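You operate a simulated robot arm through the tools that you are given. There is no shell and no other tool.

Carry out the task below with a simulated robot arm. There is one attempt and no reset: what you move stays moved.

JOB
Stack the yellow box labelled "753" from the workbench on top of the yellow box labelled "769". Put the steel block on the workbench away on the press bench. Open the upper middle door, put the red starter case from the back left corner of the workbench on the low shelf behind the upper middle door and shut the door again. Put two of the black caps from the blue table on the battery bench. Open the upper blue drawer. The order is free.

The check looks at the end state, three seconds after you hand in, the way a careful person would. Anything else that was tipped, shoved, dropped, spilled or broken makes it a failure. A push-on lid holds only when it is set on centred and level and pressed home; a screw cap is set on level and turned clockwise until tight.

ROBOT AND FRAMES
A 7-joint arm with a two-finger parallel gripper on a trunk, on a base that drives. Base frame: it is fixed to the floor where the robot stands at the start and does not move with it; the origin is under the middle of the robot, x ahead of it, y to its left, z up; the surface under the hand at the start is at about z = 0.79. Lengths are in m, angles in degrees, forces in N, time in s.
With the tool pointing down near the work surface it reaches from about 0.3 to 0.72 m from the robot's upright axis, wherever it stands. Its first joint turns from -166.0 to 166.0 degrees. Places, roughly: battery bench [5, -2.9, 0.9]; black cap (3x3x3 cm) [6.7, 0.3, 0.9]; low shelf behind the upper middle door [-0.6, -2.9, 1.4]; press bench [-1.1, 2.7, 0.9]; red starter case (7x7x7 cm) [0.4, -0.8, 0.8]; steel block [0.5, -0.25, 0.75]; upper blue drawer [5.2, -3, 1]; upper middle door [-0.6, -2.7, 1.8]; yellow box [0.5, 0, 0.75]. Payload 3.43 kg.
The TCP is the grasp point between the finger pads, 0.034 m short of the fingertips. In the tool frame z runs along the fingers and y along their closing line. The gripper opens to 0.128 m. The fingers are 0.024 m wide and 0.012 m thick; the gripper's body (0.048 by 0.13 m) begins 0.096 m behind the TCP.
Orientation is that of the tool frame in the base frame, as a unit quaternion [w, x, y, z]. With the fingers straight down and closing along the base's y, the tool's x points along the base's -x, its y along +y and its z along -z.

CONTROLS
- The arm moves only by the tool nudge_tool. Its argument "commands" is one flat list of numbers, 7 for each row, row after row: the finger opening in cm, from 0 to 12.8, then the shift along the base's x, y, z in cm, then the turn, a rotation vector about the base's x, y, z in degrees. In form: [gripper, dx, dy, dz, ax, ay, az, gripper, dx, dy, dz, ax, ay, az, ...]. A call has 1 to 20 rows; each row shifts and turns the commanded pose from where the row before left it. A row lasts 0.2 s, in which the tool goes at most 0.05 m and 8.6 degrees; a call with a longer step from one row to the next is refused whole, and so is a gripper value outside its range. A pose out of reach is approached as far as the arm can. The call stops where the force on the tool passes 40 N (or 10 N more than at its start, if that is more) or the arm is blocked; 0.2 s more then pass. Each finger travels about 0.108 m/s and halts on what it meets, pressing with about 22 N; the grip force reading is that of the motor and also rises with nothing between the fingers. The clock runs only during rows and for 0.2 s after the last one: add rows that do not move to give the fingers time. The reply holds the time, the measured pose of the TCP, the force on the tool along the base axes, the opening and the grip force, in the units named above and with some noise, with the torque about the TCP (base axes, N m) and any sound that the robot's microphone picked up.
- Cameras (640 x 400 px; columns grow to the right, rows downward): "scene" is now at [-0.0263, 0.0843, 1.4415]; the picture's right is [-0.65, -0.76, 0.00], its down [-0.47, 0.40, -0.79] and it looks along [0.60, -0.51, -0.62] (base axes); focal length 283 px, centre (320, 200). "wrist" rides on the gripper at [0.076, -0.011, -0.16] in the tool frame; the picture's right is [0.15, 0.99, 0.00], its down [-0.88, 0.13, -0.46] and it looks along [-0.45, 0.07, 0.89] (tool axes); focal length 234 px, centre (320, 200).
- snapshot(camera): a new picture of that camera. It takes no simulated time.
- move_column(by): slides the trunk up (or, below 0, down) by that many m; the arm and the scene camera ride with it, the base frame stays. It gives what a move gives, with no picture.
- drive_base(legs): drives the robot by 1 to 6 legs, each [ahead, left, turn to the left] in m, m and degrees, along the robot's own axes; the way and the turn of a leg run together, so that a leg with both is an arc; at most 1.5 m and 180 degrees a leg. The arm and the cameras ride along, it lands a little off, and it stops where it bumps. It gives what a move gives.
- turn_head(pan, tilt): turns the head with the scene camera to pan (to the left, within 86 degrees either way) and tilt (down, from -29 to 69), counted from straight ahead of the robot. It gives what a move gives.
- locate(camera, pixels): for up to 12 pixels [column, row] of the newest picture of that camera ("zoom" is the newest enlarged one), the place [x, y, z] in the base frame of the surface seen there, good to about 0.002 m. It takes no simulated time.
- inspect(camera, box): a new picture of the part [left, top, right, bottom] of that camera's present view, enlarged. It takes no simulated time.
- sign_off(): hands the job in; it is judged then, once.

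Leave the gripper open and the arm clear of the work at the hand-in unless told otherwise.

The tools are called by a JSON object that holds its "api" and its "payload". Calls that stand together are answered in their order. nudge_tool: Moves the arm, as the interface text tells. Its arguments: {"type":"object","properties":{"commands":{"type":"array"}},"required":["commands"]} The other tools are called the same way: move_column (by) slides the trunk up or down; drive_base (legs) drives the base; turn_head (pan, tilt) turns the head that bears the scene camera; snapshot (camera) takes a picture; locate (camera, pixels) gives the place of the surface under pixels of a picture; inspect (camera, box) takes an enlarged picture of a part of a camera's view; sign_off () hands the job in.

At the start:

```text
time_s: 0.0
tcp_pos: [0.3933, -0.0811, 1.078]
tcp_rot: [0.0, 0.0, 1.0, 0.0]
wrist_force: [-0.4, 1.1, 0.4]
ft_torque: [-0.02, 0.01, 0.01]
opening: 0.1279
grip_force: 0.1
trunk travel left (down, up): [-0.15, 0.174]
robot x, y, heading: [-0.0007, -0.0012, 0.0]
head pan, tilt: [-40.2, 38.1]
```

scene: 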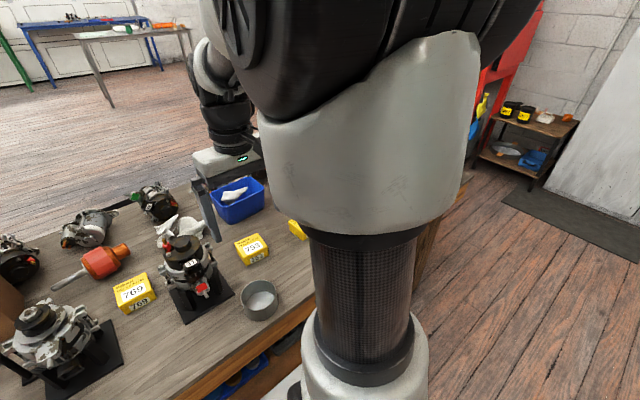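
wrist: 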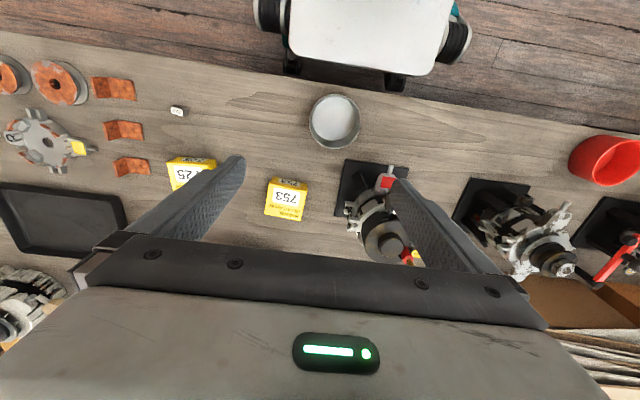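

I start by looking around: the scene view shows the workbench with boxes 753 and 769. I turn the head to see the workbench from straight ahead.

{"api": "turn_head", "payload": {"pan": 0, "tilt": 50}}

```text
time_s: 1.1
tcp_pos: [0.393, -0.0812, 1.0778]
tcp_rot: [0.0, 0.001, 1.0, 0.0]
wrist_force: [0.5, -1.0, 0.0]
ft_torque: [0.01, -0.02, 0.01]
opening: 0.1282
grip_force: 0.1
trunk travel left (down, up): [-0.15, 0.174]
robot x, y, heading: [-0.0019, -0.0036, 0.0]
head pan, tilt: [0.0, 50.0]
```

The head is turned; now I take both pictures.

{"api": "snapshot", "payload": {"camera": "scene"}}

{"api": "snapshot", "payload": {"camera": "wrist"}}

```text
taken
```

scene: 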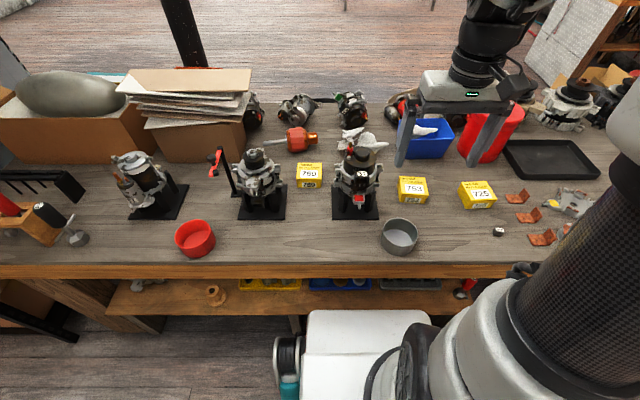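

```text
taken
```

wrist: 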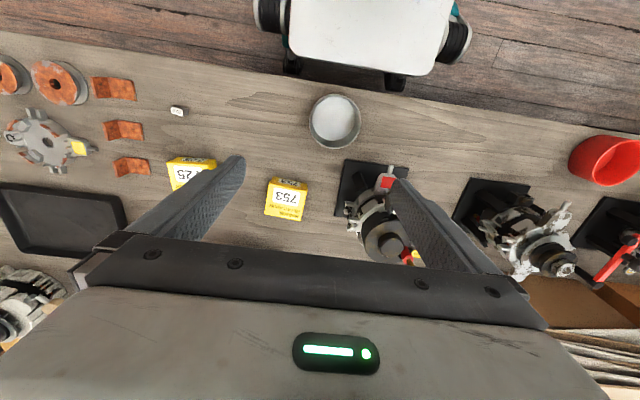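

Three yellow boxes are visible: 769 near (309,175), 753 near (412,189), 725 near (478,194). I locate their corners and a few other things.

{"api": "inspect", "payload": {"camera": "scene", "box": [220, 100, 420, 230]}}

{"api": "locate", "payload": {"camera": "scene", "pixels": [[400, 178], [423, 179], [427, 191], [400, 191], [300, 164], [322, 164], [322, 176], [298, 176], [498, 231], [350, 230], [412, 210], [290, 200]]}}

{"api": "inspect", "payload": {"camera": "scene", "box": [380, 100, 620, 250]}}

```text
3.08 times, centred on (320, 165) of scene
```

zoom: 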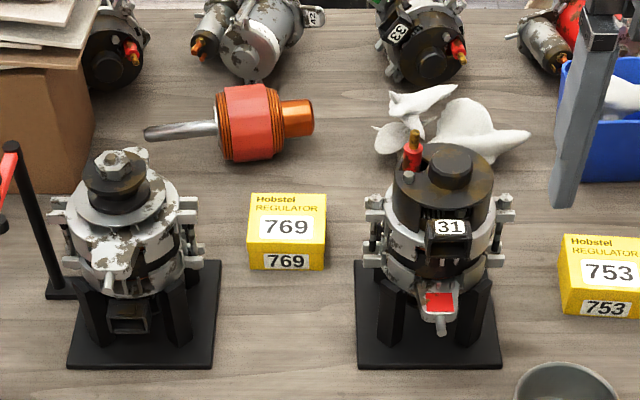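

```text
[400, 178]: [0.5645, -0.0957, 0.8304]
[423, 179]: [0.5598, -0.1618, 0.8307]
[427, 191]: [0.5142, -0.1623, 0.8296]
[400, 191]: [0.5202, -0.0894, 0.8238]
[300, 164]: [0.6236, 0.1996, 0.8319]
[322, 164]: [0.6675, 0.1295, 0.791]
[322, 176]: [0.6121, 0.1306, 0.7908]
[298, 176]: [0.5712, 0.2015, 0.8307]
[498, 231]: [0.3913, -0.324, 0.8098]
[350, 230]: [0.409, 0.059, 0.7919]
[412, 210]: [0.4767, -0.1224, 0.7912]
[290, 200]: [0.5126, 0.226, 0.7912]
```

```text
2.67 times, centred on (500, 175) of scene
```

zoom: 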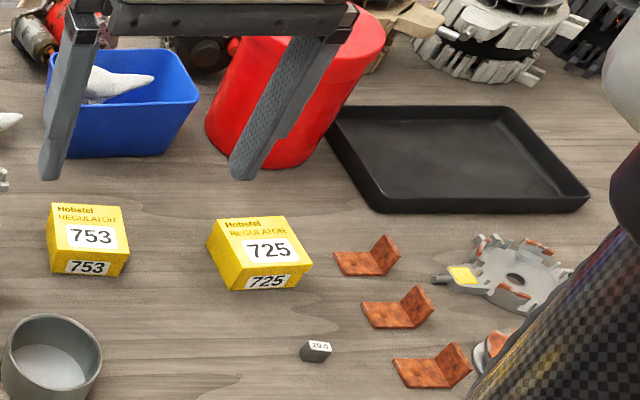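

Block "20.0" is the steel block at about [0.39,-0.32]. Now I look right for the starter case.

{"api": "turn_head", "payload": {"pan": -60, "tilt": 35}}

{"api": "snapshot", "payload": {"camera": "scene"}}

{"api": "turn_head", "payload": {"pan": -85, "tilt": 10}}

{"api": "snapshot", "payload": {"camera": "scene"}}

{"api": "turn_head", "payload": {"pan": 50, "tilt": 20}}

{"api": "snapshot", "payload": {"camera": "scene"}}

{"api": "turn_head", "payload": {"pan": 86, "tilt": 10}}

{"api": "snapshot", "payload": {"camera": "scene"}}

{"api": "turn_head", "payload": {"pan": 0, "tilt": 10}}

{"api": "snapshot", "payload": {"camera": "scene"}}

```text
time_s: 2.4
tcp_pos: [0.3918, -0.0822, 1.0794]
tcp_rot: [-0.001, 0.0, 1.0, 0.0]
wrist_force: [0.0, 0.3, 0.1]
ft_torque: [-0.01, -0.01, 0.02]
opening: 0.1282
grip_force: 0.1
trunk travel left (down, up): [-0.15, 0.174]
robot x, y, heading: [-0.0, 0.0006, -0.0]
head pan, tilt: [-60.0, 35.0]
```

```text
taken
```

scene: 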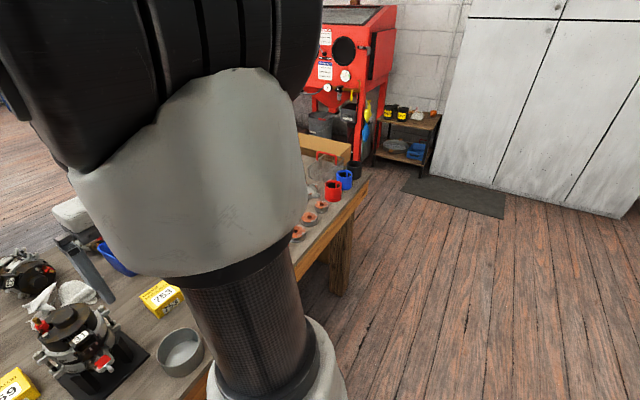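

```text
time_s: 3.3
tcp_pos: [0.3925, -0.0812, 1.0777]
tcp_rot: [0.001, 0.0, 1.0, -0.001]
wrist_force: [-0.2, 0.0, -0.3]
ft_torque: [0.0, 0.01, 0.0]
opening: 0.1278
grip_force: 0.0
trunk travel left (down, up): [-0.15, 0.174]
robot x, y, heading: [0.0021, -0.0024, -0.0]
head pan, tilt: [-85.0, 10.0]
```

```text
taken
```

scene: 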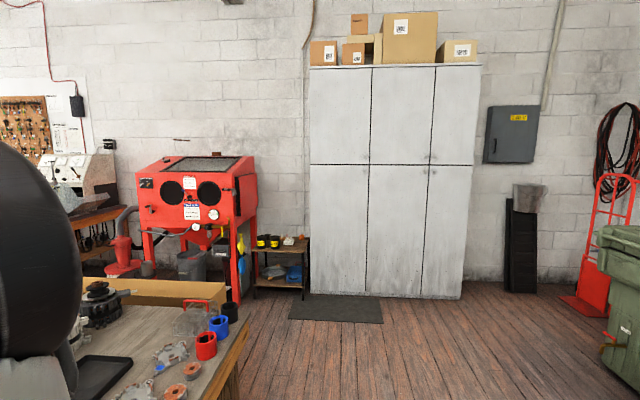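

```text
time_s: 5.4
tcp_pos: [0.3924, -0.0812, 1.078]
tcp_rot: [0.0, 0.0, 1.0, 0.0]
wrist_force: [-0.5, -0.9, -0.5]
ft_torque: [0.0, -0.02, 0.0]
opening: 0.128
grip_force: 0.1
trunk travel left (down, up): [-0.15, 0.174]
robot x, y, heading: [-0.0032, -0.0002, 0.1]
head pan, tilt: [50.0, 20.0]
```

```text
taken
```

scene: 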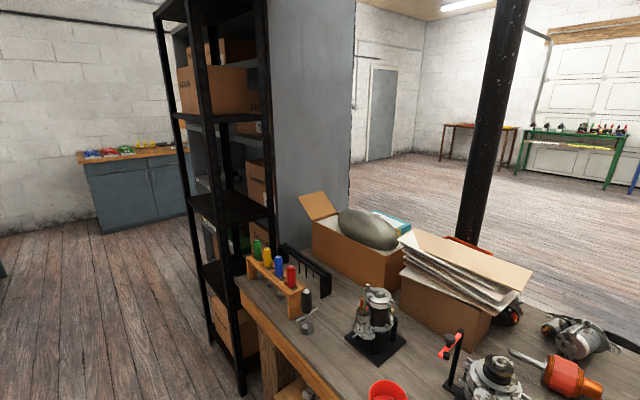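

```text
time_s: 6.5
tcp_pos: [0.3927, -0.0811, 1.0781]
tcp_rot: [0.0, 0.0, 1.0, 0.0]
wrist_force: [-0.5, 0.7, 0.5]
ft_torque: [0.03, 0.03, -0.02]
opening: 0.1279
grip_force: 0.0
trunk travel left (down, up): [-0.15, 0.174]
robot x, y, heading: [0.001, 0.0033, -0.1]
head pan, tilt: [85.9, 10.0]
```

```text
taken
```

scene: 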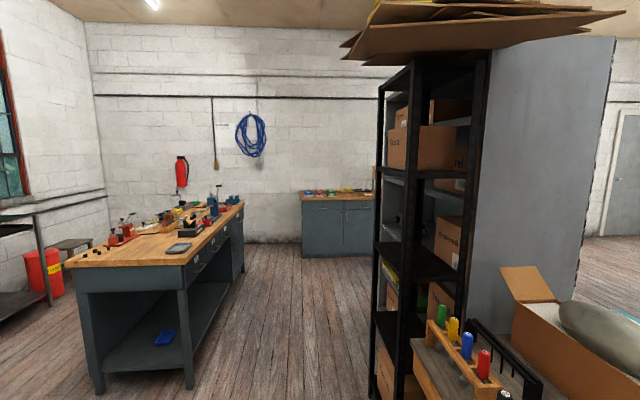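

```text
time_s: 8.1
tcp_pos: [0.3928, -0.0806, 1.079]
tcp_rot: [0.0, 0.0, 1.0, 0.001]
wrist_force: [0.0, 0.1, -0.5]
ft_torque: [-0.03, -0.02, 0.03]
opening: 0.128
grip_force: 0.1
trunk travel left (down, up): [-0.15, 0.174]
robot x, y, heading: [-0.0001, -0.0037, 0.1]
head pan, tilt: [0.0, 10.0]
```

```text
taken
```

scene: 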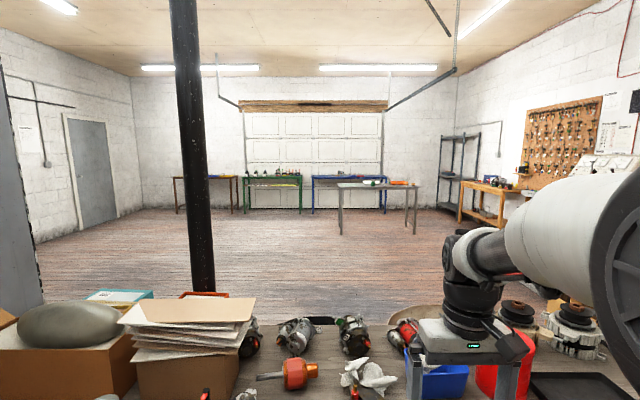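

The cabinet with the six doors is on the right wall (red starter case at the bench's right end, near (206,345) of that picture), the press bench on the left. I begin with the yellow boxes; zoom with the wrist camera onto 753.

{"api": "inspect", "payload": {"camera": "wrist", "box": [225, 150, 345, 240]}}

```text
4.44 times, centred on (285, 195) of wrist
```

zoom: 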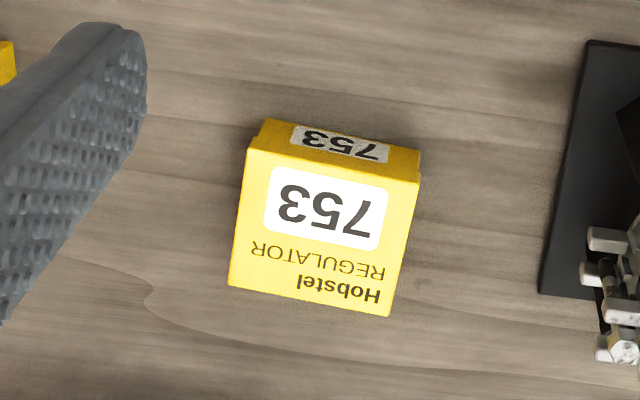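

I locate the top corners of 753 in the zoom.

{"api": "locate", "payload": {"camera": "zoom", "pixels": [[252, 152], [415, 185], [387, 310], [232, 282], [325, 230], [268, 123], [418, 150], [480, 200], [200, 200]]}}

{"api": "turn_head", "payload": {"pan": 0, "tilt": 45}}

{"api": "inspect", "payload": {"camera": "scene", "box": [270, 110, 470, 235]}}

```text
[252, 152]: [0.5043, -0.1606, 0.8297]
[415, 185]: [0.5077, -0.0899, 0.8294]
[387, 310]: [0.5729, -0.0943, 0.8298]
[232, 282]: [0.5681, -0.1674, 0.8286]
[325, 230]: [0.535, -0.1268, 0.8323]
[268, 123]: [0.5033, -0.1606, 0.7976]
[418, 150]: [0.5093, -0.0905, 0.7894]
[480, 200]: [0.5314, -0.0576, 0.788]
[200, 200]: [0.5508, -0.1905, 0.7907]
```

```text
time_s: 9.1
tcp_pos: [0.3915, -0.08, 1.0784]
tcp_rot: [0.0, 0.0, 1.0, 0.0]
wrist_force: [-0.1, 0.2, -0.2]
ft_torque: [-0.01, 0.02, 0.01]
opening: 0.1281
grip_force: 0.2
trunk travel left (down, up): [-0.15, 0.174]
robot x, y, heading: [-0.0012, -0.0044, 0.1]
head pan, tilt: [0.0, 45.0]
```

```text
3.20 times, centred on (370, 172) of scene
```

zoom: 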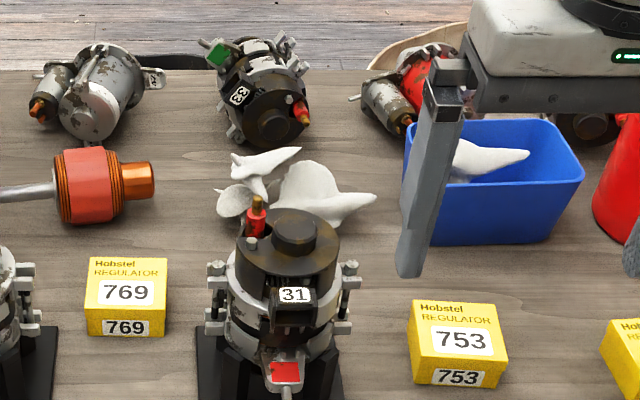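

Box 753: 7 x 6.5 cm, 4 cm tall, centre ~(0.538,-0.128), turned about -3.5°. Now 769 corners in this zoom.

{"api": "locate", "payload": {"camera": "zoom", "pixels": [[90, 260], [166, 260], [164, 312], [88, 312], [127, 290], [412, 303], [496, 308], [505, 360], [412, 350], [210, 340], [345, 340], [205, 290]]}}

```text
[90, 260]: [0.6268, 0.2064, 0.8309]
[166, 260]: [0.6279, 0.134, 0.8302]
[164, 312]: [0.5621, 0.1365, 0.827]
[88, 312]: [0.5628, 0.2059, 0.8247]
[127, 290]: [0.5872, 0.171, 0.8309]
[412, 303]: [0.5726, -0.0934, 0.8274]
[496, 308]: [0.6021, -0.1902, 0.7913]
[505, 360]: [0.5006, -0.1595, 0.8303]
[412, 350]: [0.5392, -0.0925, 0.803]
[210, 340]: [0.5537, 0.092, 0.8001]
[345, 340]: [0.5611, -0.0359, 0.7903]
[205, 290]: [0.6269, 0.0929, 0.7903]
```

769 centre ~(0.595,0.1705), yaw ≈0. I check the heights of the alternators beside it.

{"api": "inspect", "payload": {"camera": "scene", "box": [210, 100, 410, 225]}}

{"api": "locate", "payload": {"camera": "scene", "pixels": [[362, 182], [345, 176], [372, 188], [340, 200], [350, 172], [380, 195]]}}

```text
3.20 times, centred on (310, 162) of scene
```

zoom: 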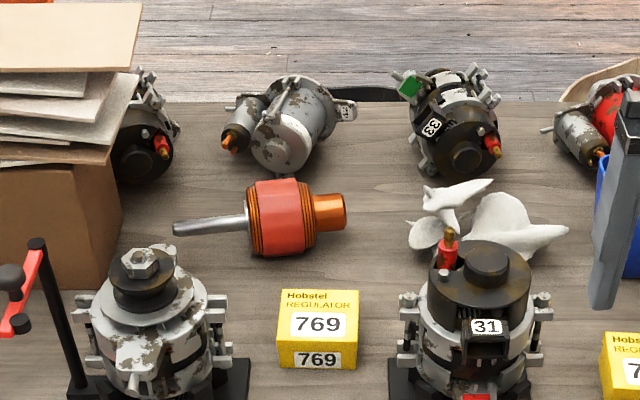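

```text
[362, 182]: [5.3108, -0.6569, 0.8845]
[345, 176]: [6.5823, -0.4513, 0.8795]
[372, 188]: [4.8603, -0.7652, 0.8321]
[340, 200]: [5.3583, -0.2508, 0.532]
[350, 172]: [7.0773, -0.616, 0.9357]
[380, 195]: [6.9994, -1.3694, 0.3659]
```

That locate used the older scene picture; I locate in the new zoom instead.

{"api": "locate", "payload": {"camera": "zoom", "pixels": [[488, 258], [448, 232], [445, 275], [408, 325], [412, 300], [485, 325], [140, 262], [218, 308], [225, 375], [195, 290], [285, 220], [40, 245]]}}

```text
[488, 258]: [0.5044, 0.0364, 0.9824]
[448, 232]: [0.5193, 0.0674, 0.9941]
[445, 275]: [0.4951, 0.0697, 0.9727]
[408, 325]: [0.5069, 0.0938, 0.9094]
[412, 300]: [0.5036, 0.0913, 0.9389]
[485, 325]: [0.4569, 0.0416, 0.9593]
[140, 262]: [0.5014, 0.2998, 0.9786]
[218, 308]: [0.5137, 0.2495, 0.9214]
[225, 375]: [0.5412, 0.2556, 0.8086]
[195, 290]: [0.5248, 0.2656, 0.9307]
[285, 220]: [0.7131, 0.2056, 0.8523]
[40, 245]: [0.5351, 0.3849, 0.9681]
```

Clearances are fine closing along y. I move above 753 with the opening at 10 cm, turning -3.5°, then down to z 0.88.

{"api": "nudge_tool", "payload": {"commands": [10.5, 3.65, -1.17, 0, 0, 0, -0.9, 10.5, 3.65, -1.17, 0, 0, 0, -0.9, 10.5, 3.65, -1.17, 0, 0, 0, -0.9, 10.5, 3.65, -1.17, 0, 0, 0, -0.8, 10.5, 0, 0, -4, 0, 0, 0, 10.5, 0, 0, -4, 0, 0, 0, 10.5, 0, 0, -4, 0, 0, 0, 10.5, 0, 0, -4, 0, 0, 0, 10.5, 0, 0, -3, 0, 0, 0, 10.5, 0, 0, 0, 0, 0, 0]}}

{"api": "snapshot", "payload": {"camera": "wrist"}}

```text
time_s: 11.3
tcp_pos: [0.5388, -0.1286, 0.8895]
tcp_rot: [0.001, 0.031, 1.0, 0.0]
wrist_force: [0.1, 1.0, -1.1]
ft_torque: [0.01, 0.0, -0.01]
opening: 0.105
grip_force: 0.1
trunk travel left (down, up): [-0.15, 0.174]
robot x, y, heading: [-0.0021, 0.0024, -0.2]
head pan, tilt: [0.0, 45.0]
```

```text
taken
```

wrist: 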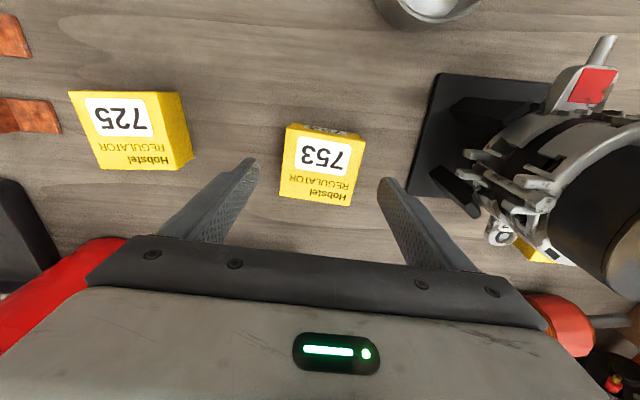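

The box is centred between the fingers. I check where the red cylinder on the left (60,290) and the red thing on the right (560,320) are.

{"api": "locate", "payload": {"camera": "wrist", "pixels": [[100, 245], [60, 280], [20, 320], [560, 320], [295, 128], [362, 142], [352, 200], [282, 192], [430, 190]]}}

```text
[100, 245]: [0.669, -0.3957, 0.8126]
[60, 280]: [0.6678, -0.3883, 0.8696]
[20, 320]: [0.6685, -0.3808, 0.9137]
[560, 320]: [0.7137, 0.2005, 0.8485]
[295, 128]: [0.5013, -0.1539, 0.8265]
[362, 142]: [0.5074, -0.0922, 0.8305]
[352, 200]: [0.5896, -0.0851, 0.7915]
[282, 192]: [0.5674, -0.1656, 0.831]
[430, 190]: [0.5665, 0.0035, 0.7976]
```

Both are far away. I go down to z≈0.830 and close on the box.

{"api": "nudge_tool", "payload": {"commands": [10.5, 0, 0, -2, 0, 0, 0, 10.5, 0, 0, -2, 0, 0, 0, 10.5, 0, 0, -1.9, 0, 0, 0, 10.5, 0, 0, 0, 0, 0, 0, 7, 0, 0, 0, 0, 0, 0, 6, 0, 0, 0, 0, 0, 0, 5.5, 0, 0, 0, 0, 0, 0, 5.5, 0, 0, 0, 0, 0, 0]}}

```text
time_s: 13.1
tcp_pos: [0.5379, -0.1275, 0.8296]
tcp_rot: [0.0, 0.031, 1.0, 0.0]
wrist_force: [0.6, -0.3, 0.2]
ft_torque: [0.0, -0.02, -0.03]
opening: 0.0747
grip_force: 22.8
trunk travel left (down, up): [-0.15, 0.174]
robot x, y, heading: [0.0005, -0.0017, -0.1]
head pan, tilt: [0.0, 45.0]
```

Gripped (opening 7.5 cm). I lift 24 cm, clear of alternator 31, and carry to above 769, then check.

{"api": "nudge_tool", "payload": {"commands": [5.5, 0, 0, 2, 0, 0, 0, 5.5, 0, 0, 4, 0, 0, 0, 5.5, 0, 0, 4, 0, 0, 0, 5.5, 0, 0, 4, 0, 0, 0, 5.5, 0, 0, 4, 0, 0, 0, 5.5, 0, 0, 4, 0, 0, 0, 5.5, 0, 0, 2, 0, 0, 0, 5.5, 1.9, 0, 0, 0, 0, 0, 5.5, 1.9, 0, 0, 0, 0, 0, 5.5, 1.9, 0, 0, 0, 0, 0, 5.5, 0, 3.98, 0, 0, 0, 0, 5.5, 0, 4.3, 0, 0, 0, 0.5, 5.5, 0, 4.3, 0, 0, 0, 0.5, 5.5, 0, 4.3, 0, 0, 0, 0.5, 5.5, 0, 4.3, 0, 0, 0, 0.5, 5.5, 0, 4.3, 0, 0, 0, 0.5, 5.5, 0, 4.3, 0, 0, 0, 1.0, 5.5, 0, 0, 0, 0, 0, 0]}}

{"api": "snapshot", "payload": {"camera": "wrist"}}

{"api": "snapshot", "payload": {"camera": "scene"}}

```text
time_s: 16.9
tcp_pos: [0.5974, 0.1693, 1.0669]
tcp_rot: [0.0, 0.0, 1.0, 0.0]
wrist_force: [0.1, 0.3, -1.2]
ft_torque: [0.02, -0.05, 0.01]
opening: 0.0746
grip_force: 22.1
trunk travel left (down, up): [-0.15, 0.174]
robot x, y, heading: [-0.0028, -0.0017, 0.1]
head pan, tilt: [0.0, 45.0]
```

```text
taken
```

wrist: 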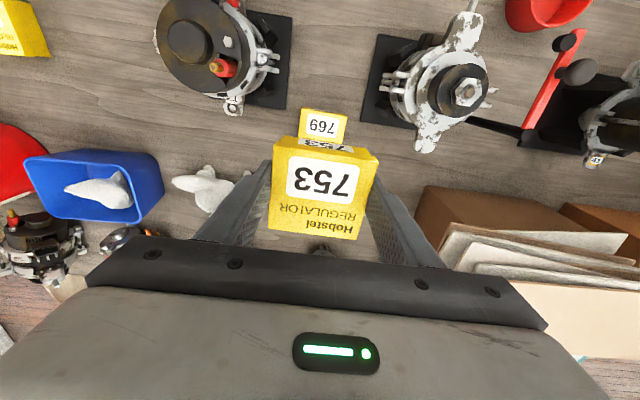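

```text
taken
```

scene: 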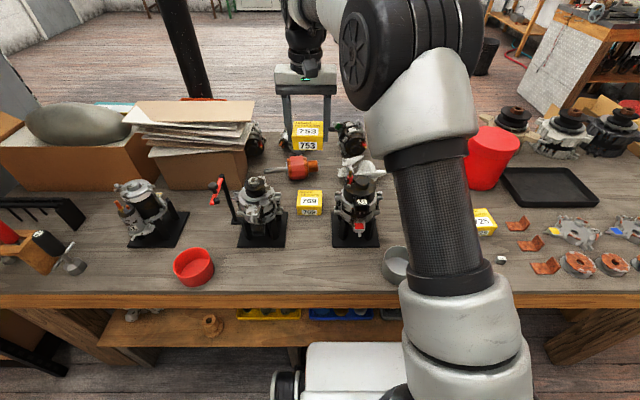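

I check the cardboard sheets' position versus the gripper body, and re-locate 769 corners.

{"api": "locate", "payload": {"camera": "scene", "pixels": [[253, 103], [250, 122], [240, 150], [300, 191], [321, 191], [320, 205], [298, 205]]}}

{"api": "locate", "payload": {"camera": "wrist", "pixels": [[305, 110], [346, 116], [276, 140], [378, 158], [362, 238], [270, 228], [430, 190], [415, 220]]}}

```text
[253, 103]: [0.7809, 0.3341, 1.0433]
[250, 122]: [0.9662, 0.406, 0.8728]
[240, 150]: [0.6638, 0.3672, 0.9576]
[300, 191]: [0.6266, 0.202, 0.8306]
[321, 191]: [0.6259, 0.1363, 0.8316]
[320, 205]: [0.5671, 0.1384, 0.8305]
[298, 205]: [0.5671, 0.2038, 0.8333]
```

```text
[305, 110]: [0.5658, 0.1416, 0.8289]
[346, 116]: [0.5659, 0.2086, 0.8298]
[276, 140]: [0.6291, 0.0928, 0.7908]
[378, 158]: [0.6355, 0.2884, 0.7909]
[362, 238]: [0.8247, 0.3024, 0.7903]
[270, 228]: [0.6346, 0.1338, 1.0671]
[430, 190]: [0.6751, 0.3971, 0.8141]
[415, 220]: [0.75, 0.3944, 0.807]
```

Let me zoom on the held box to check its offset to the TCP.

{"api": "inspect", "payload": {"camera": "wrist", "box": [250, 95, 400, 250]}}

```text
2.58 times, centred on (325, 172) of wrist
```

zoom: 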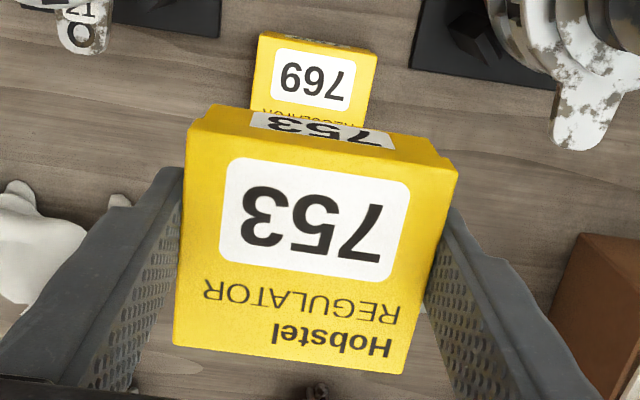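

{"api": "locate", "payload": {"camera": "zoom", "pixels": [[192, 132], [452, 175], [402, 368], [177, 342], [260, 38], [376, 60], [362, 122], [315, 235]]}}

```text
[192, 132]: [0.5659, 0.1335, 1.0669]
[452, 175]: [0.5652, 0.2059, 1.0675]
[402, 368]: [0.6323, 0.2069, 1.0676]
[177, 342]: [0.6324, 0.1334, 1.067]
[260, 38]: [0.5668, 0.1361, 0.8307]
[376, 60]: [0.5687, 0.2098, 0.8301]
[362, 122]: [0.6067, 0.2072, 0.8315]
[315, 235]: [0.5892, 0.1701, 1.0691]
```

Held box is centred on TCP. 769 is ~2 mm further left. I descend 19.2 cm with a small correction.

{"api": "nudge_tool", "payload": {"commands": [5.5, -0.1, 0.2, -3, 0, 0, 0, 5.5, 0, 0, -4, 0, 0, 0, 5.5, 0, 0, -4, 0, 0, 0, 5.5, 0, 0, -4, 0, 0, 0, 5.5, 0, 0, -3, 0, 0, 0, 5.5, 0, 0, -1.2, 0, 0, 0, 5.5, 0, 0, 0, 0, 0, 0]}}

{"api": "inspect", "payload": {"camera": "scene", "box": [240, 130, 400, 240]}}

{"api": "snapshot", "payload": {"camera": "wrist"}}

```text
time_s: 18.5
tcp_pos: [0.5949, 0.1723, 0.8768]
tcp_rot: [0.001, 0.001, 1.0, 0.0]
wrist_force: [-0.4, -0.5, -1.3]
ft_torque: [0.02, 0.02, 0.02]
opening: 0.0741
grip_force: 21.9
trunk travel left (down, up): [-0.15, 0.174]
robot x, y, heading: [0.0012, -0.0003, 0.0]
head pan, tilt: [0.0, 45.0]
```

```text
3.64 times, centred on (320, 185) of scene
```

zoom: 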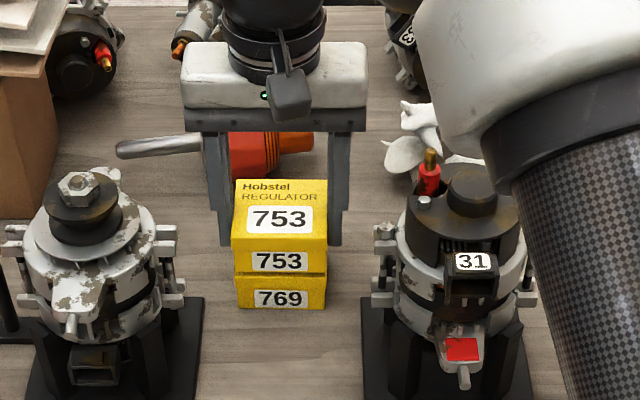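

```text
taken
```

wrist: 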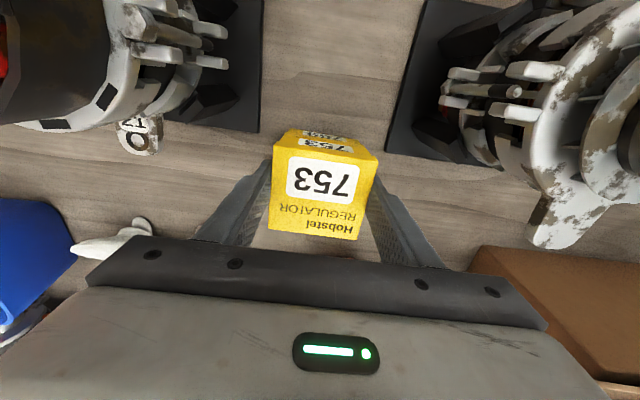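

Aligned. I lower the last ~6.5 mm gently.

{"api": "nudge_tool", "payload": {"commands": [5.5, 0.1, 0, -0.3, 0, 0, 0, 5.5, 0, 0, -0.2, 0, 0, 0, 5.5, 0, 0, -0.15, 0, 0, 0, 5.5, 0, 0, 0, 0, 0, 0]}}

```text
time_s: 19.5
tcp_pos: [0.5966, 0.1714, 0.8696]
tcp_rot: [0.0, 0.0, 1.0, 0.001]
wrist_force: [-0.1, -0.2, -1.2]
ft_torque: [0.03, 0.0, 0.0]
opening: 0.0742
grip_force: 22.3
trunk travel left (down, up): [-0.15, 0.174]
robot x, y, heading: [0.0014, -0.0005, -0.0]
head pan, tilt: [0.0, 45.0]
```

Still no contact (force unchanged). One more millimetre or two.

{"api": "nudge_tool", "payload": {"commands": [5.5, 0, 0, -0.1, 0, 0, 0, 5.5, 0, 0, 0, 0, 0, 0]}}

```text
time_s: 20.1
tcp_pos: [0.597, 0.1727, 0.8688]
tcp_rot: [-0.001, 0.0, 1.0, 0.0]
wrist_force: [0.1, 0.4, 0.9]
ft_torque: [-0.06, 0.02, -0.08]
opening: 0.0744
grip_force: 21.8
trunk travel left (down, up): [-0.15, 0.174]
robot x, y, heading: [0.0033, 0.0004, -0.0]
head pan, tilt: [0.0, 45.0]
```

Contact is felt (+0.9 N instead of -1.2). I open slowly to 9.5 cm and lift straight up.

{"api": "nudge_tool", "payload": {"commands": [7.6, 0, 0, 0, 0, 0, 0, 8.2, 0, 0, 0, 0, 0, 0, 9.2, 0, 0, 0, 0, 0, 0, 9.6, 0, 0, 0, 0, 0, 0, 9.6, 0, 0, 2, 0, 0, 0, 9.6, 0, 0, 4, 0, 0, 0, 9.6, 0, 0, 4, 0, 0, 0, 9.6, 0, 0, 4, 0, 0, 0, 9.6, 0, 0, 4, 0, 0, 0, 9.6, 0, 0, 3, 0, 0, 0, 9.6, 0, 0, 0, 0, 0, 0]}}

{"api": "inspect", "payload": {"camera": "scene", "box": [240, 130, 400, 240]}}

{"api": "inspect", "payload": {"camera": "wrist", "box": [250, 80, 400, 200]}}

```text
time_s: 22.5
tcp_pos: [0.5968, 0.1736, 1.0774]
tcp_rot: [0.001, 0.0, 1.0, 0.0]
wrist_force: [-0.3, 0.2, 0.4]
ft_torque: [-0.04, -0.02, 0.0]
opening: 0.0957
grip_force: 0.2
trunk travel left (down, up): [-0.15, 0.174]
robot x, y, heading: [0.0008, -0.0006, -0.1]
head pan, tilt: [0.0, 45.0]
```

```text
3.64 times, centred on (320, 185) of scene
```

zoom: 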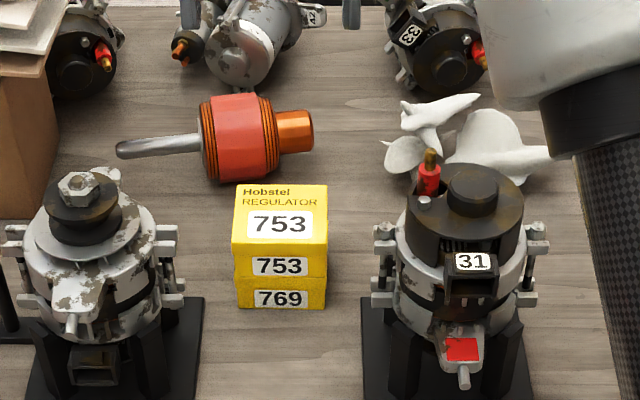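

```text
3.33 times, centred on (325, 140) of wrist
```

zoom: 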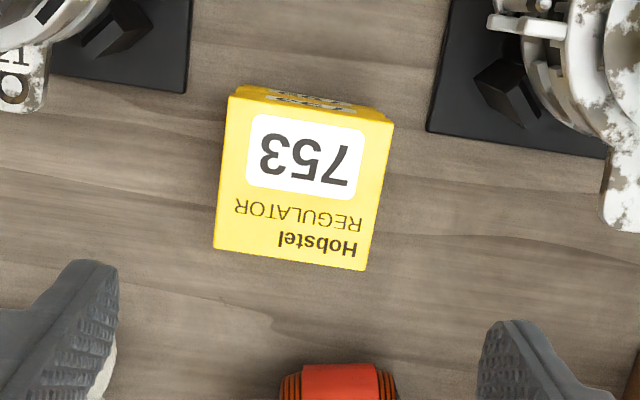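

Stack done well. Next the steel block "20.0". I move the tool over to about (0.39,-0.32) at this height.

{"api": "nudge_tool", "payload": {"commands": [9.6, -1.87, -4.5, 0, 0, 0, 0, 9.6, -1.87, -4.5, 0, 0, 0, 0, 9.6, -1.87, -4.5, 0, 0, 0, 0, 9.6, -1.87, -4.5, 0, 0, 0, 0, 9.6, -1.87, -4.5, 0, 0, 0, 0, 9.6, -1.87, -4.5, 0, 0, 0, 0, 9.6, -1.87, -4.5, 0, 0, 0, 0, 9.6, -1.87, -4.5, 0, 0, 0, 0, 9.6, -1.87, -4.5, 0, 0, 0, 0, 9.6, -1.87, -4.5, 0, 0, 0, 0, 9.6, -1.87, -4.5, 0, 0, 0, 0, 9.6, 0, 0, 0, 0, 0, 0]}}

{"api": "snapshot", "payload": {"camera": "wrist"}}

```text
time_s: 25.1
tcp_pos: [0.3894, -0.3237, 1.0794]
tcp_rot: [-0.001, 0.0, 1.0, 0.0]
wrist_force: [0.0, -1.0, -1.0]
ft_torque: [0.0, 0.01, 0.0]
opening: 0.096
grip_force: 0.0
trunk travel left (down, up): [-0.15, 0.174]
robot x, y, heading: [-0.0007, -0.0018, 0.2]
head pan, tilt: [0.0, 45.0]
```

```text
taken
```

wrist: 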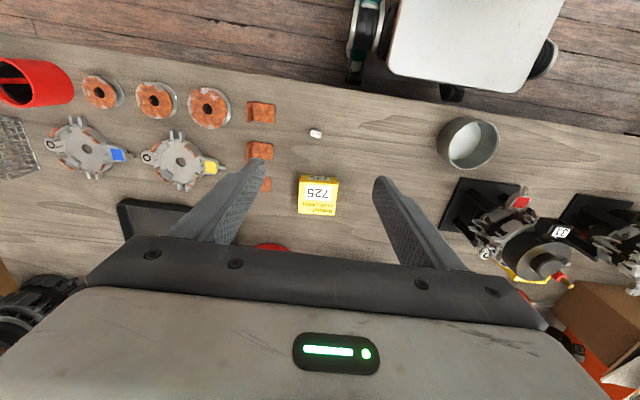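

I zoom on the block near (316,133) and also on the red starter case near (35,82).

{"api": "inspect", "payload": {"camera": "wrist", "box": [286, 113, 346, 153]}}

{"api": "locate", "payload": {"camera": "zoom", "pixels": [[240, 170], [400, 170], [240, 230], [320, 200], [320, 170], [320, 230]]}}

{"api": "inspect", "payload": {"camera": "wrist", "box": [0, 30, 160, 130]}}

```text
10.00 times, centred on (316, 133) of wrist
```

zoom: 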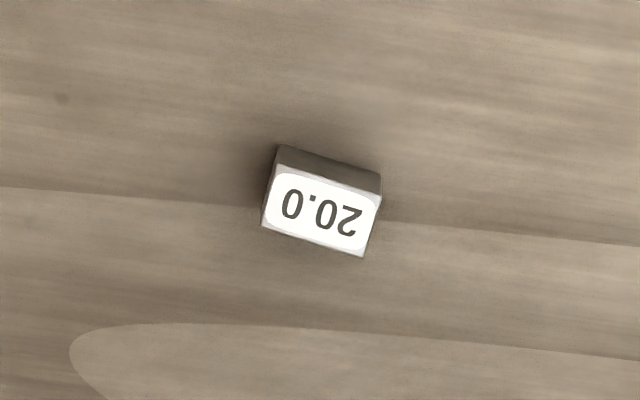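

```text
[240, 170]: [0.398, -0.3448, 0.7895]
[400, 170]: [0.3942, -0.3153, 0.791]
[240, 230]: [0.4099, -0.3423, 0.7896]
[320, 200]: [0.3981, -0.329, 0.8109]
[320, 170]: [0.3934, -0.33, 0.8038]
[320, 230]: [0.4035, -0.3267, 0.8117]
```

```text
4.00 times, centred on (80, 80) of wrist
```

zoom: 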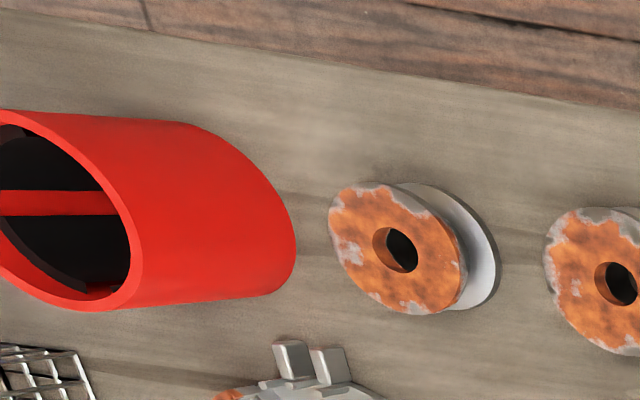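

I re-zoom on the block to locate its top corners.

{"api": "inspect", "payload": {"camera": "wrist", "box": [286, 113, 346, 153]}}

{"api": "locate", "payload": {"camera": "zoom", "pixels": [[279, 173], [378, 198], [361, 253], [266, 224], [321, 211], [280, 150], [380, 178]]}}

```text
10.00 times, centred on (316, 133) of wrist
```

zoom: 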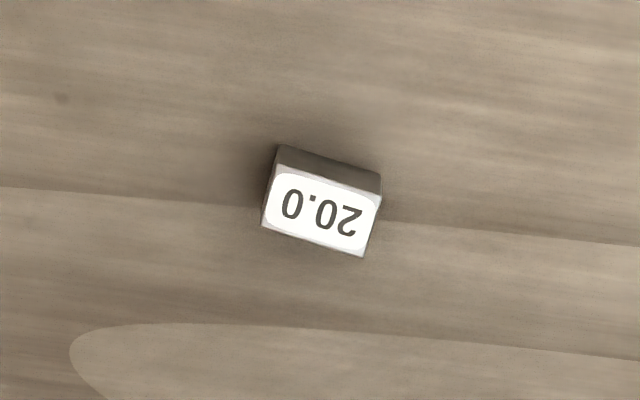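

```text
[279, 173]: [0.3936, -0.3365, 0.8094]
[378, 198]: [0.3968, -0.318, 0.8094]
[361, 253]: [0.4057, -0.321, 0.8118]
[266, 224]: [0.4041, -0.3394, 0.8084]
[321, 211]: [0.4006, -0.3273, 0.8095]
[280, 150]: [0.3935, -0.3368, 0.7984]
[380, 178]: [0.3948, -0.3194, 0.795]
```

Block: 1.9 x 1.05 x 2 cm, centre (0.400,-0.3287), turned about -7°. I descend with opening 5 cm to z≈0.87 first and look.

{"api": "nudge_tool", "payload": {"commands": [5, 1.06, -0.5, -3, 0, 0, -7, 5, 0, 0, -4, 0, 0, 0, 5, 0, 0, -4, 0, 0, 0, 5, 0, 0, -4, 0, 0, 0, 5, 0, 0, -4, 0, 0, 0, 5, 0, 0, -1.5, 0, 0, 0, 5, 0, 0, 0, 0, 0, 0]}}

{"api": "snapshot", "payload": {"camera": "wrist"}}

```text
time_s: 26.7
tcp_pos: [0.4005, -0.3274, 0.8731]
tcp_rot: [0.0, 0.061, 0.998, -0.001]
wrist_force: [-0.9, 0.7, -1.2]
ft_torque: [-0.02, -0.01, -0.01]
opening: 0.05
grip_force: 0.2
trunk travel left (down, up): [-0.15, 0.174]
robot x, y, heading: [0.0018, -0.0011, -0.0]
head pan, tilt: [0.0, 45.0]
```

```text
taken
```

wrist: 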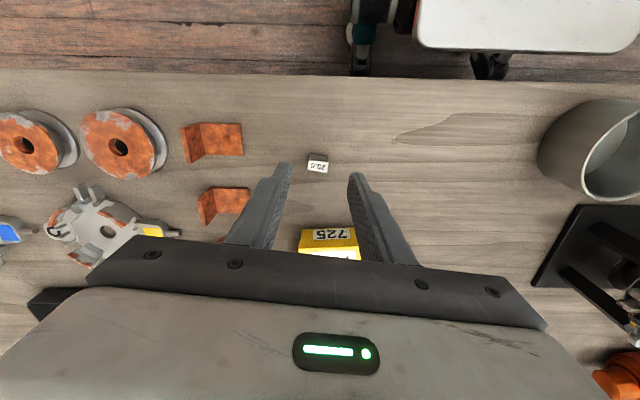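

{"api": "inspect", "payload": {"camera": "wrist", "box": [270, 130, 370, 200]}}

{"api": "locate", "payload": {"camera": "zoom", "pixels": [[247, 200], [367, 220], [364, 266], [244, 242], [305, 232]]}}

```text
5.71 times, centred on (320, 165) of wrist
```

zoom: 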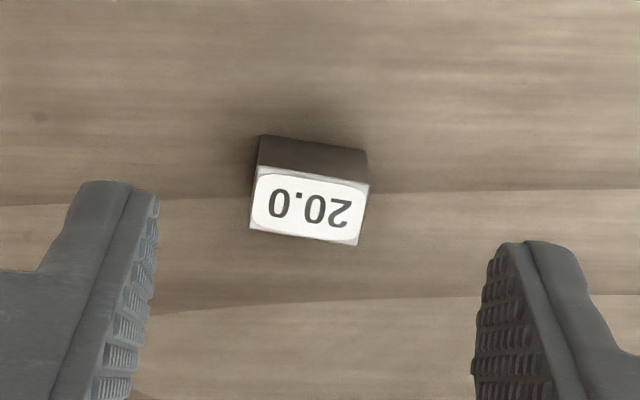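

```text
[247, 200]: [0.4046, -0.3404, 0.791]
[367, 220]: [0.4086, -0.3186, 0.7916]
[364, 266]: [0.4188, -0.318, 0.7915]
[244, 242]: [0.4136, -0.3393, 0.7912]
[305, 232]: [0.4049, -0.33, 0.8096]
```

I refine with the actual corners from the zoom.

{"api": "locate", "payload": {"camera": "zoom", "pixels": [[259, 170], [366, 188], [356, 241], [252, 227], [308, 207], [262, 138], [364, 152]]}}

```text
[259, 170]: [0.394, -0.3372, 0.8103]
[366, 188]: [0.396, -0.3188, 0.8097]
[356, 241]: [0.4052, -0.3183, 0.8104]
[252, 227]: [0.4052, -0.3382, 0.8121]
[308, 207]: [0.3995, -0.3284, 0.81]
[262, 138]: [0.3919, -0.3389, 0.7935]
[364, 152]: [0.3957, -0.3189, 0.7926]
```

Aligned. Descend to z≈0.828 and close.

{"api": "nudge_tool", "payload": {"commands": [5, 0, 0, -2, 0, 0, 0, 5, 0, -0.05, -1.5, 0, 0, 0, 5, 0, 0, -1.0, 0, 0, 0, 5, 0, 0, 0, 0, 0, 0, 3, 0, 0, 0, 0, 0, 0, 2, 0, 0, 0, 0, 0, 0, 1, 0, 0, 0, 0, 0, 0, 0.5, 0, 0, 0, 0, 0, 0, 0.5, 0, 0, 0, 0, 0, 0]}}

```text
time_s: 28.7
tcp_pos: [0.3999, -0.3296, 0.8288]
tcp_rot: [-0.001, 0.061, 0.998, 0.0]
wrist_force: [0.0, -0.5, -0.6]
ft_torque: [-0.01, 0.03, -0.01]
opening: 0.0193
grip_force: 22.2
trunk travel left (down, up): [-0.15, 0.174]
robot x, y, heading: [-0.0003, -0.0021, -0.1]
head pan, tilt: [0.0, 45.0]
```

Gripped (1.93 cm). I lift 25 cm and bring the arm in a bit.

{"api": "nudge_tool", "payload": {"commands": [0.5, 0, 0, 3, 0, 0, 0, 0.5, 0, 0, 4, 0, 0, 0, 0.5, 0, 0, 4, 0, 0, 0, 0.5, 0, 0, 4, 0, 0, 0, 0.5, 0, 0, 4, 0, 0, 0, 0.5, 0, 0, 4, 0, 0, 0, 0.5, 0, 0, 4, 0, 0, 0, 0.5, 0, 4, 0, 0, 0, 2, 0.5, 0, 4, 0, 0, 0, 2, 0.5, 0, 4, 0, 0, 0, 2, 0.5, 0, 4, 0, 0, 0, 1, 0.5, 0, 4, 0, 0, 0, 0, 0.5, 0, 4, 0, 0, 0, 0, 0.5, 0, 0, 0, 0, 0, 0]}}

{"api": "snapshot", "payload": {"camera": "wrist"}}

{"api": "turn_head", "payload": {"pan": 86, "tilt": 30}}

{"api": "snapshot", "payload": {"camera": "scene"}}

```text
time_s: 31.7
tcp_pos: [0.3996, -0.0872, 1.0995]
tcp_rot: [0.0, 0.0, 1.0, 0.0]
wrist_force: [0.8, 0.7, 0.4]
ft_torque: [0.0, 0.0, 0.02]
opening: 0.019
grip_force: 22.2
trunk travel left (down, up): [-0.15, 0.174]
robot x, y, heading: [-0.0015, -0.0004, -0.2]
head pan, tilt: [0.0, 45.0]
```

```text
taken
```

wrist: 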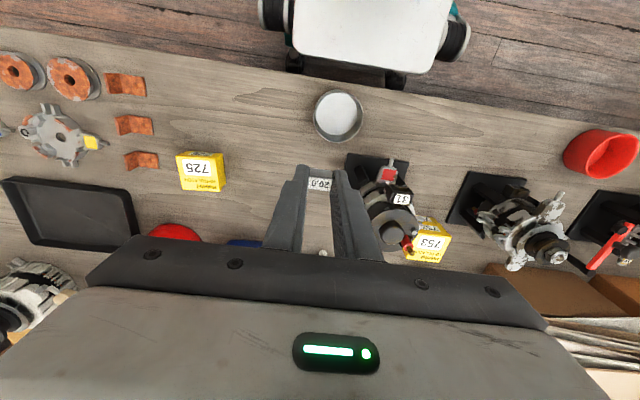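

```text
time_s: 33.3
tcp_pos: [0.3988, -0.0879, 1.0983]
tcp_rot: [0.0, 0.0, 1.0, 0.0]
wrist_force: [0.2, 0.6, -0.1]
ft_torque: [0.02, -0.01, -0.03]
opening: 0.0191
grip_force: 21.8
trunk travel left (down, up): [-0.15, 0.174]
robot x, y, heading: [0.0002, -0.0011, 0.2]
head pan, tilt: [85.9, 30.0]
```

```text
taken
```

scene: 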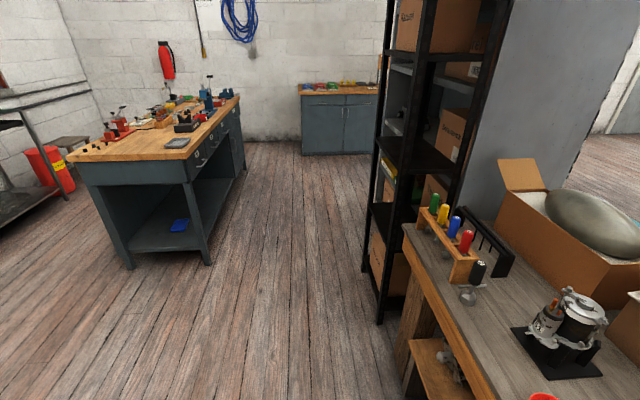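

Block held. I locate the press bench corners and the shelf corner to plan driving.

{"api": "locate", "payload": {"camera": "scene", "pixels": [[70, 158], [186, 158], [240, 95], [165, 95], [205, 262], [130, 268], [378, 320], [300, 90], [378, 90], [410, 400], [60, 190], [245, 165]]}}

{"api": "inspect", "payload": {"camera": "scene", "box": [50, 50, 270, 190]}}

```text
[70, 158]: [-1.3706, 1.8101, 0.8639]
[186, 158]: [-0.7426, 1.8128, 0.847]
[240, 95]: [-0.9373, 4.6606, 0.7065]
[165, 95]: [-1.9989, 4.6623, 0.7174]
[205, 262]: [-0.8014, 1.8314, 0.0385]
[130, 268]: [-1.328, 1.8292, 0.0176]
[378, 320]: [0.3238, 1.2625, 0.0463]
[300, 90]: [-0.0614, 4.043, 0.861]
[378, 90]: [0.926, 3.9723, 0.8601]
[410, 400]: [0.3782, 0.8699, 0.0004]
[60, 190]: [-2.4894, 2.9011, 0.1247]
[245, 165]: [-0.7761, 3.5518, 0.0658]
```

```text
2.86 times, centred on (160, 120) of scene
```

zoom: 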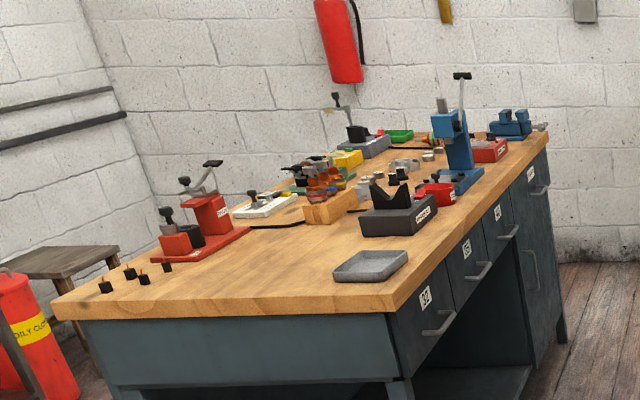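

Press bench spans roughly x -1.37…-0.74, y 1.81…3.57, top z≈0.86. I back off from the workbench and turn left, then look.

{"api": "drive_base", "payload": {"legs": [[-0.6, 0, 0], [0, 0, 90]]}}

{"api": "turn_head", "payload": {"pan": 0, "tilt": 25}}

{"api": "snapshot", "payload": {"camera": "scene"}}

```text
time_s: 40.6
tcp_pos: [-0.515, 0.3998, 1.0985]
tcp_rot: [0.0, 0.71, -0.704, 0.0]
wrist_force: [-0.4, 0.0, -1.1]
ft_torque: [-0.02, 0.03, -0.01]
opening: 0.0191
grip_force: 22.3
trunk travel left (down, up): [-0.15, 0.174]
robot x, y, heading: [-0.6011, -0.0023, 90.7]
head pan, tilt: [85.9, 30.0]
```

```text
time_s: 42.2
tcp_pos: [-0.5162, 0.3983, 1.0982]
tcp_rot: [0.0, 0.71, -0.704, 0.0]
wrist_force: [-0.2, 0.3, -0.5]
ft_torque: [0.03, 0.02, -0.01]
opening: 0.0191
grip_force: 22.3
trunk travel left (down, up): [-0.15, 0.174]
robot x, y, heading: [-0.6015, -0.0021, 90.5]
head pan, tilt: [0.0, 25.0]
```

```text
taken
```

scene: 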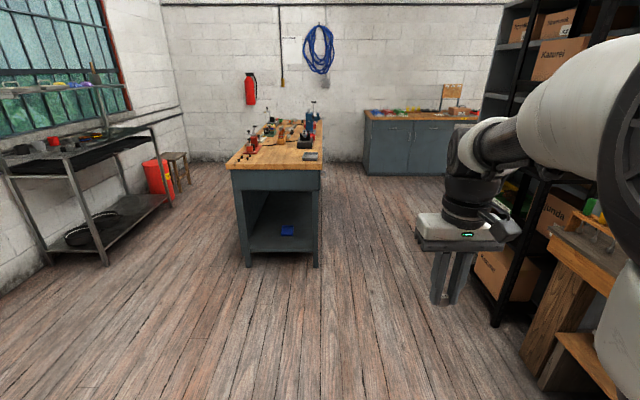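

The path to the near end of the press bench is free. I drive ahead 1.2 m and left 0.42 m.

{"api": "drive_base", "payload": {"legs": [[1.2, 0.42, 0]]}}

{"api": "turn_head", "payload": {"pan": 0, "tilt": 35}}

{"api": "snapshot", "payload": {"camera": "scene"}}

{"api": "snapshot", "payload": {"camera": "wrist"}}

```text
time_s: 48.7
tcp_pos: [-0.9489, 1.6125, 1.0989]
tcp_rot: [0.001, 0.713, -0.702, 0.0]
wrist_force: [0.1, -0.5, -0.1]
ft_torque: [0.01, 0.01, -0.02]
opening: 0.0192
grip_force: 21.6
trunk travel left (down, up): [-0.15, 0.174]
robot x, y, heading: [-1.0278, 1.2136, 91.1]
head pan, tilt: [0.0, 25.0]
```

```text
time_s: 49.4
tcp_pos: [-0.9474, 1.6116, 1.0991]
tcp_rot: [0.0, 0.712, -0.702, 0.0]
wrist_force: [-1.0, 0.3, 0.1]
ft_torque: [0.03, 0.0, -0.02]
opening: 0.0192
grip_force: 22.2
trunk travel left (down, up): [-0.15, 0.174]
robot x, y, heading: [-1.0255, 1.2091, 91.0]
head pan, tilt: [0.0, 35.0]
```

```text
taken
```

scene: 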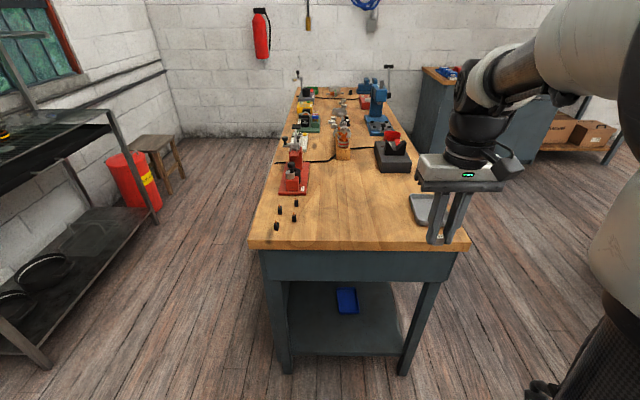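

```text
taken
```

wrist: 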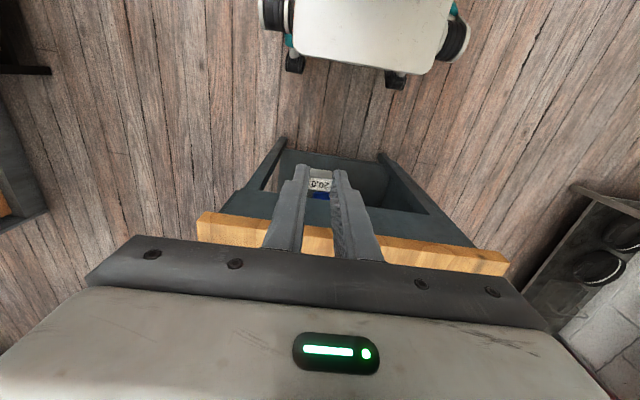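

I zoom on the bench top to see whether there is any special spot for such blocks.

{"api": "inspect", "payload": {"camera": "scene", "box": [240, 70, 440, 195]}}

{"api": "inspect", "payload": {"camera": "scene", "box": [240, 150, 480, 300]}}

{"api": "locate", "payload": {"camera": "scene", "pixels": [[252, 243], [465, 243], [305, 220], [340, 225], [340, 190], [375, 210], [415, 215], [295, 190], [345, 155], [380, 165], [280, 225], [320, 235]]}}

```text
3.20 times, centred on (340, 132) of scene
```

zoom: 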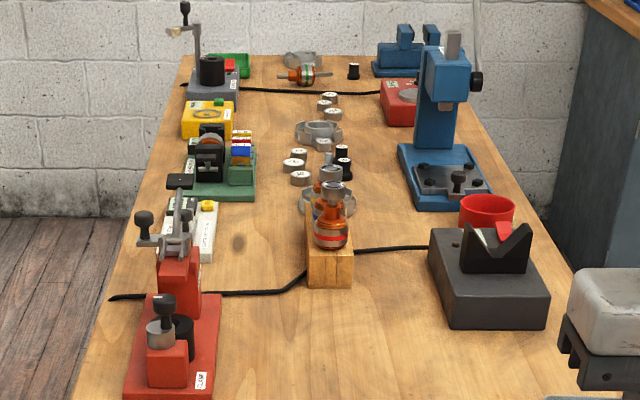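

```text
2.67 times, centred on (360, 225) of scene
```

zoom: 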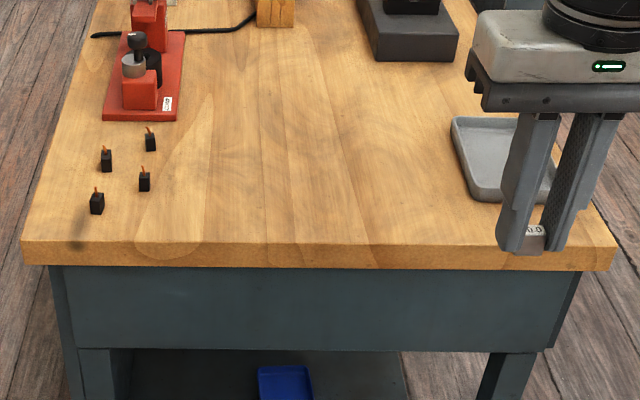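

```text
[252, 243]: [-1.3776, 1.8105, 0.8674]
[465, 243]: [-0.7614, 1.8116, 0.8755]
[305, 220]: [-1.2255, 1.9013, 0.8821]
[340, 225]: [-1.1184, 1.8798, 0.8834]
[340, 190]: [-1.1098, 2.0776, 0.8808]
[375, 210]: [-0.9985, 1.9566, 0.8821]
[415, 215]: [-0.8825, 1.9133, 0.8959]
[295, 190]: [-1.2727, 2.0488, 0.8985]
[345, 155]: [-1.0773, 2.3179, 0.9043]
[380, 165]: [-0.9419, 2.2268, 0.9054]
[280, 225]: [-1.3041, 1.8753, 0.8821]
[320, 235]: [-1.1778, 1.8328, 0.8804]
```

Bench top z≈0.881; the middle near (-1.03,1.93) is free. I drive 0.15 m closer.

{"api": "drive_base", "payload": {"legs": [[0.15, 0, 0]]}}

{"api": "snapshot", "payload": {"camera": "scene"}}

```text
time_s: 50.8
tcp_pos: [-0.9486, 1.7605, 1.0981]
tcp_rot: [0.0, 0.711, -0.703, 0.0]
wrist_force: [-0.4, -0.3, -0.4]
ft_torque: [-0.01, 0.01, -0.02]
opening: 0.0191
grip_force: 22.5
trunk travel left (down, up): [-0.15, 0.174]
robot x, y, heading: [-1.0308, 1.3596, 90.8]
head pan, tilt: [0.0, 35.0]
```

```text
taken
```

scene: 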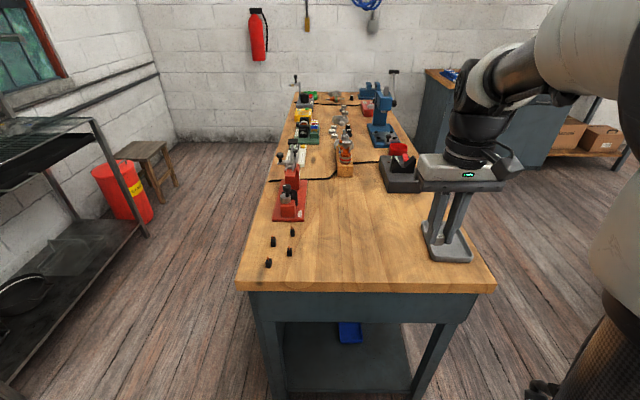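

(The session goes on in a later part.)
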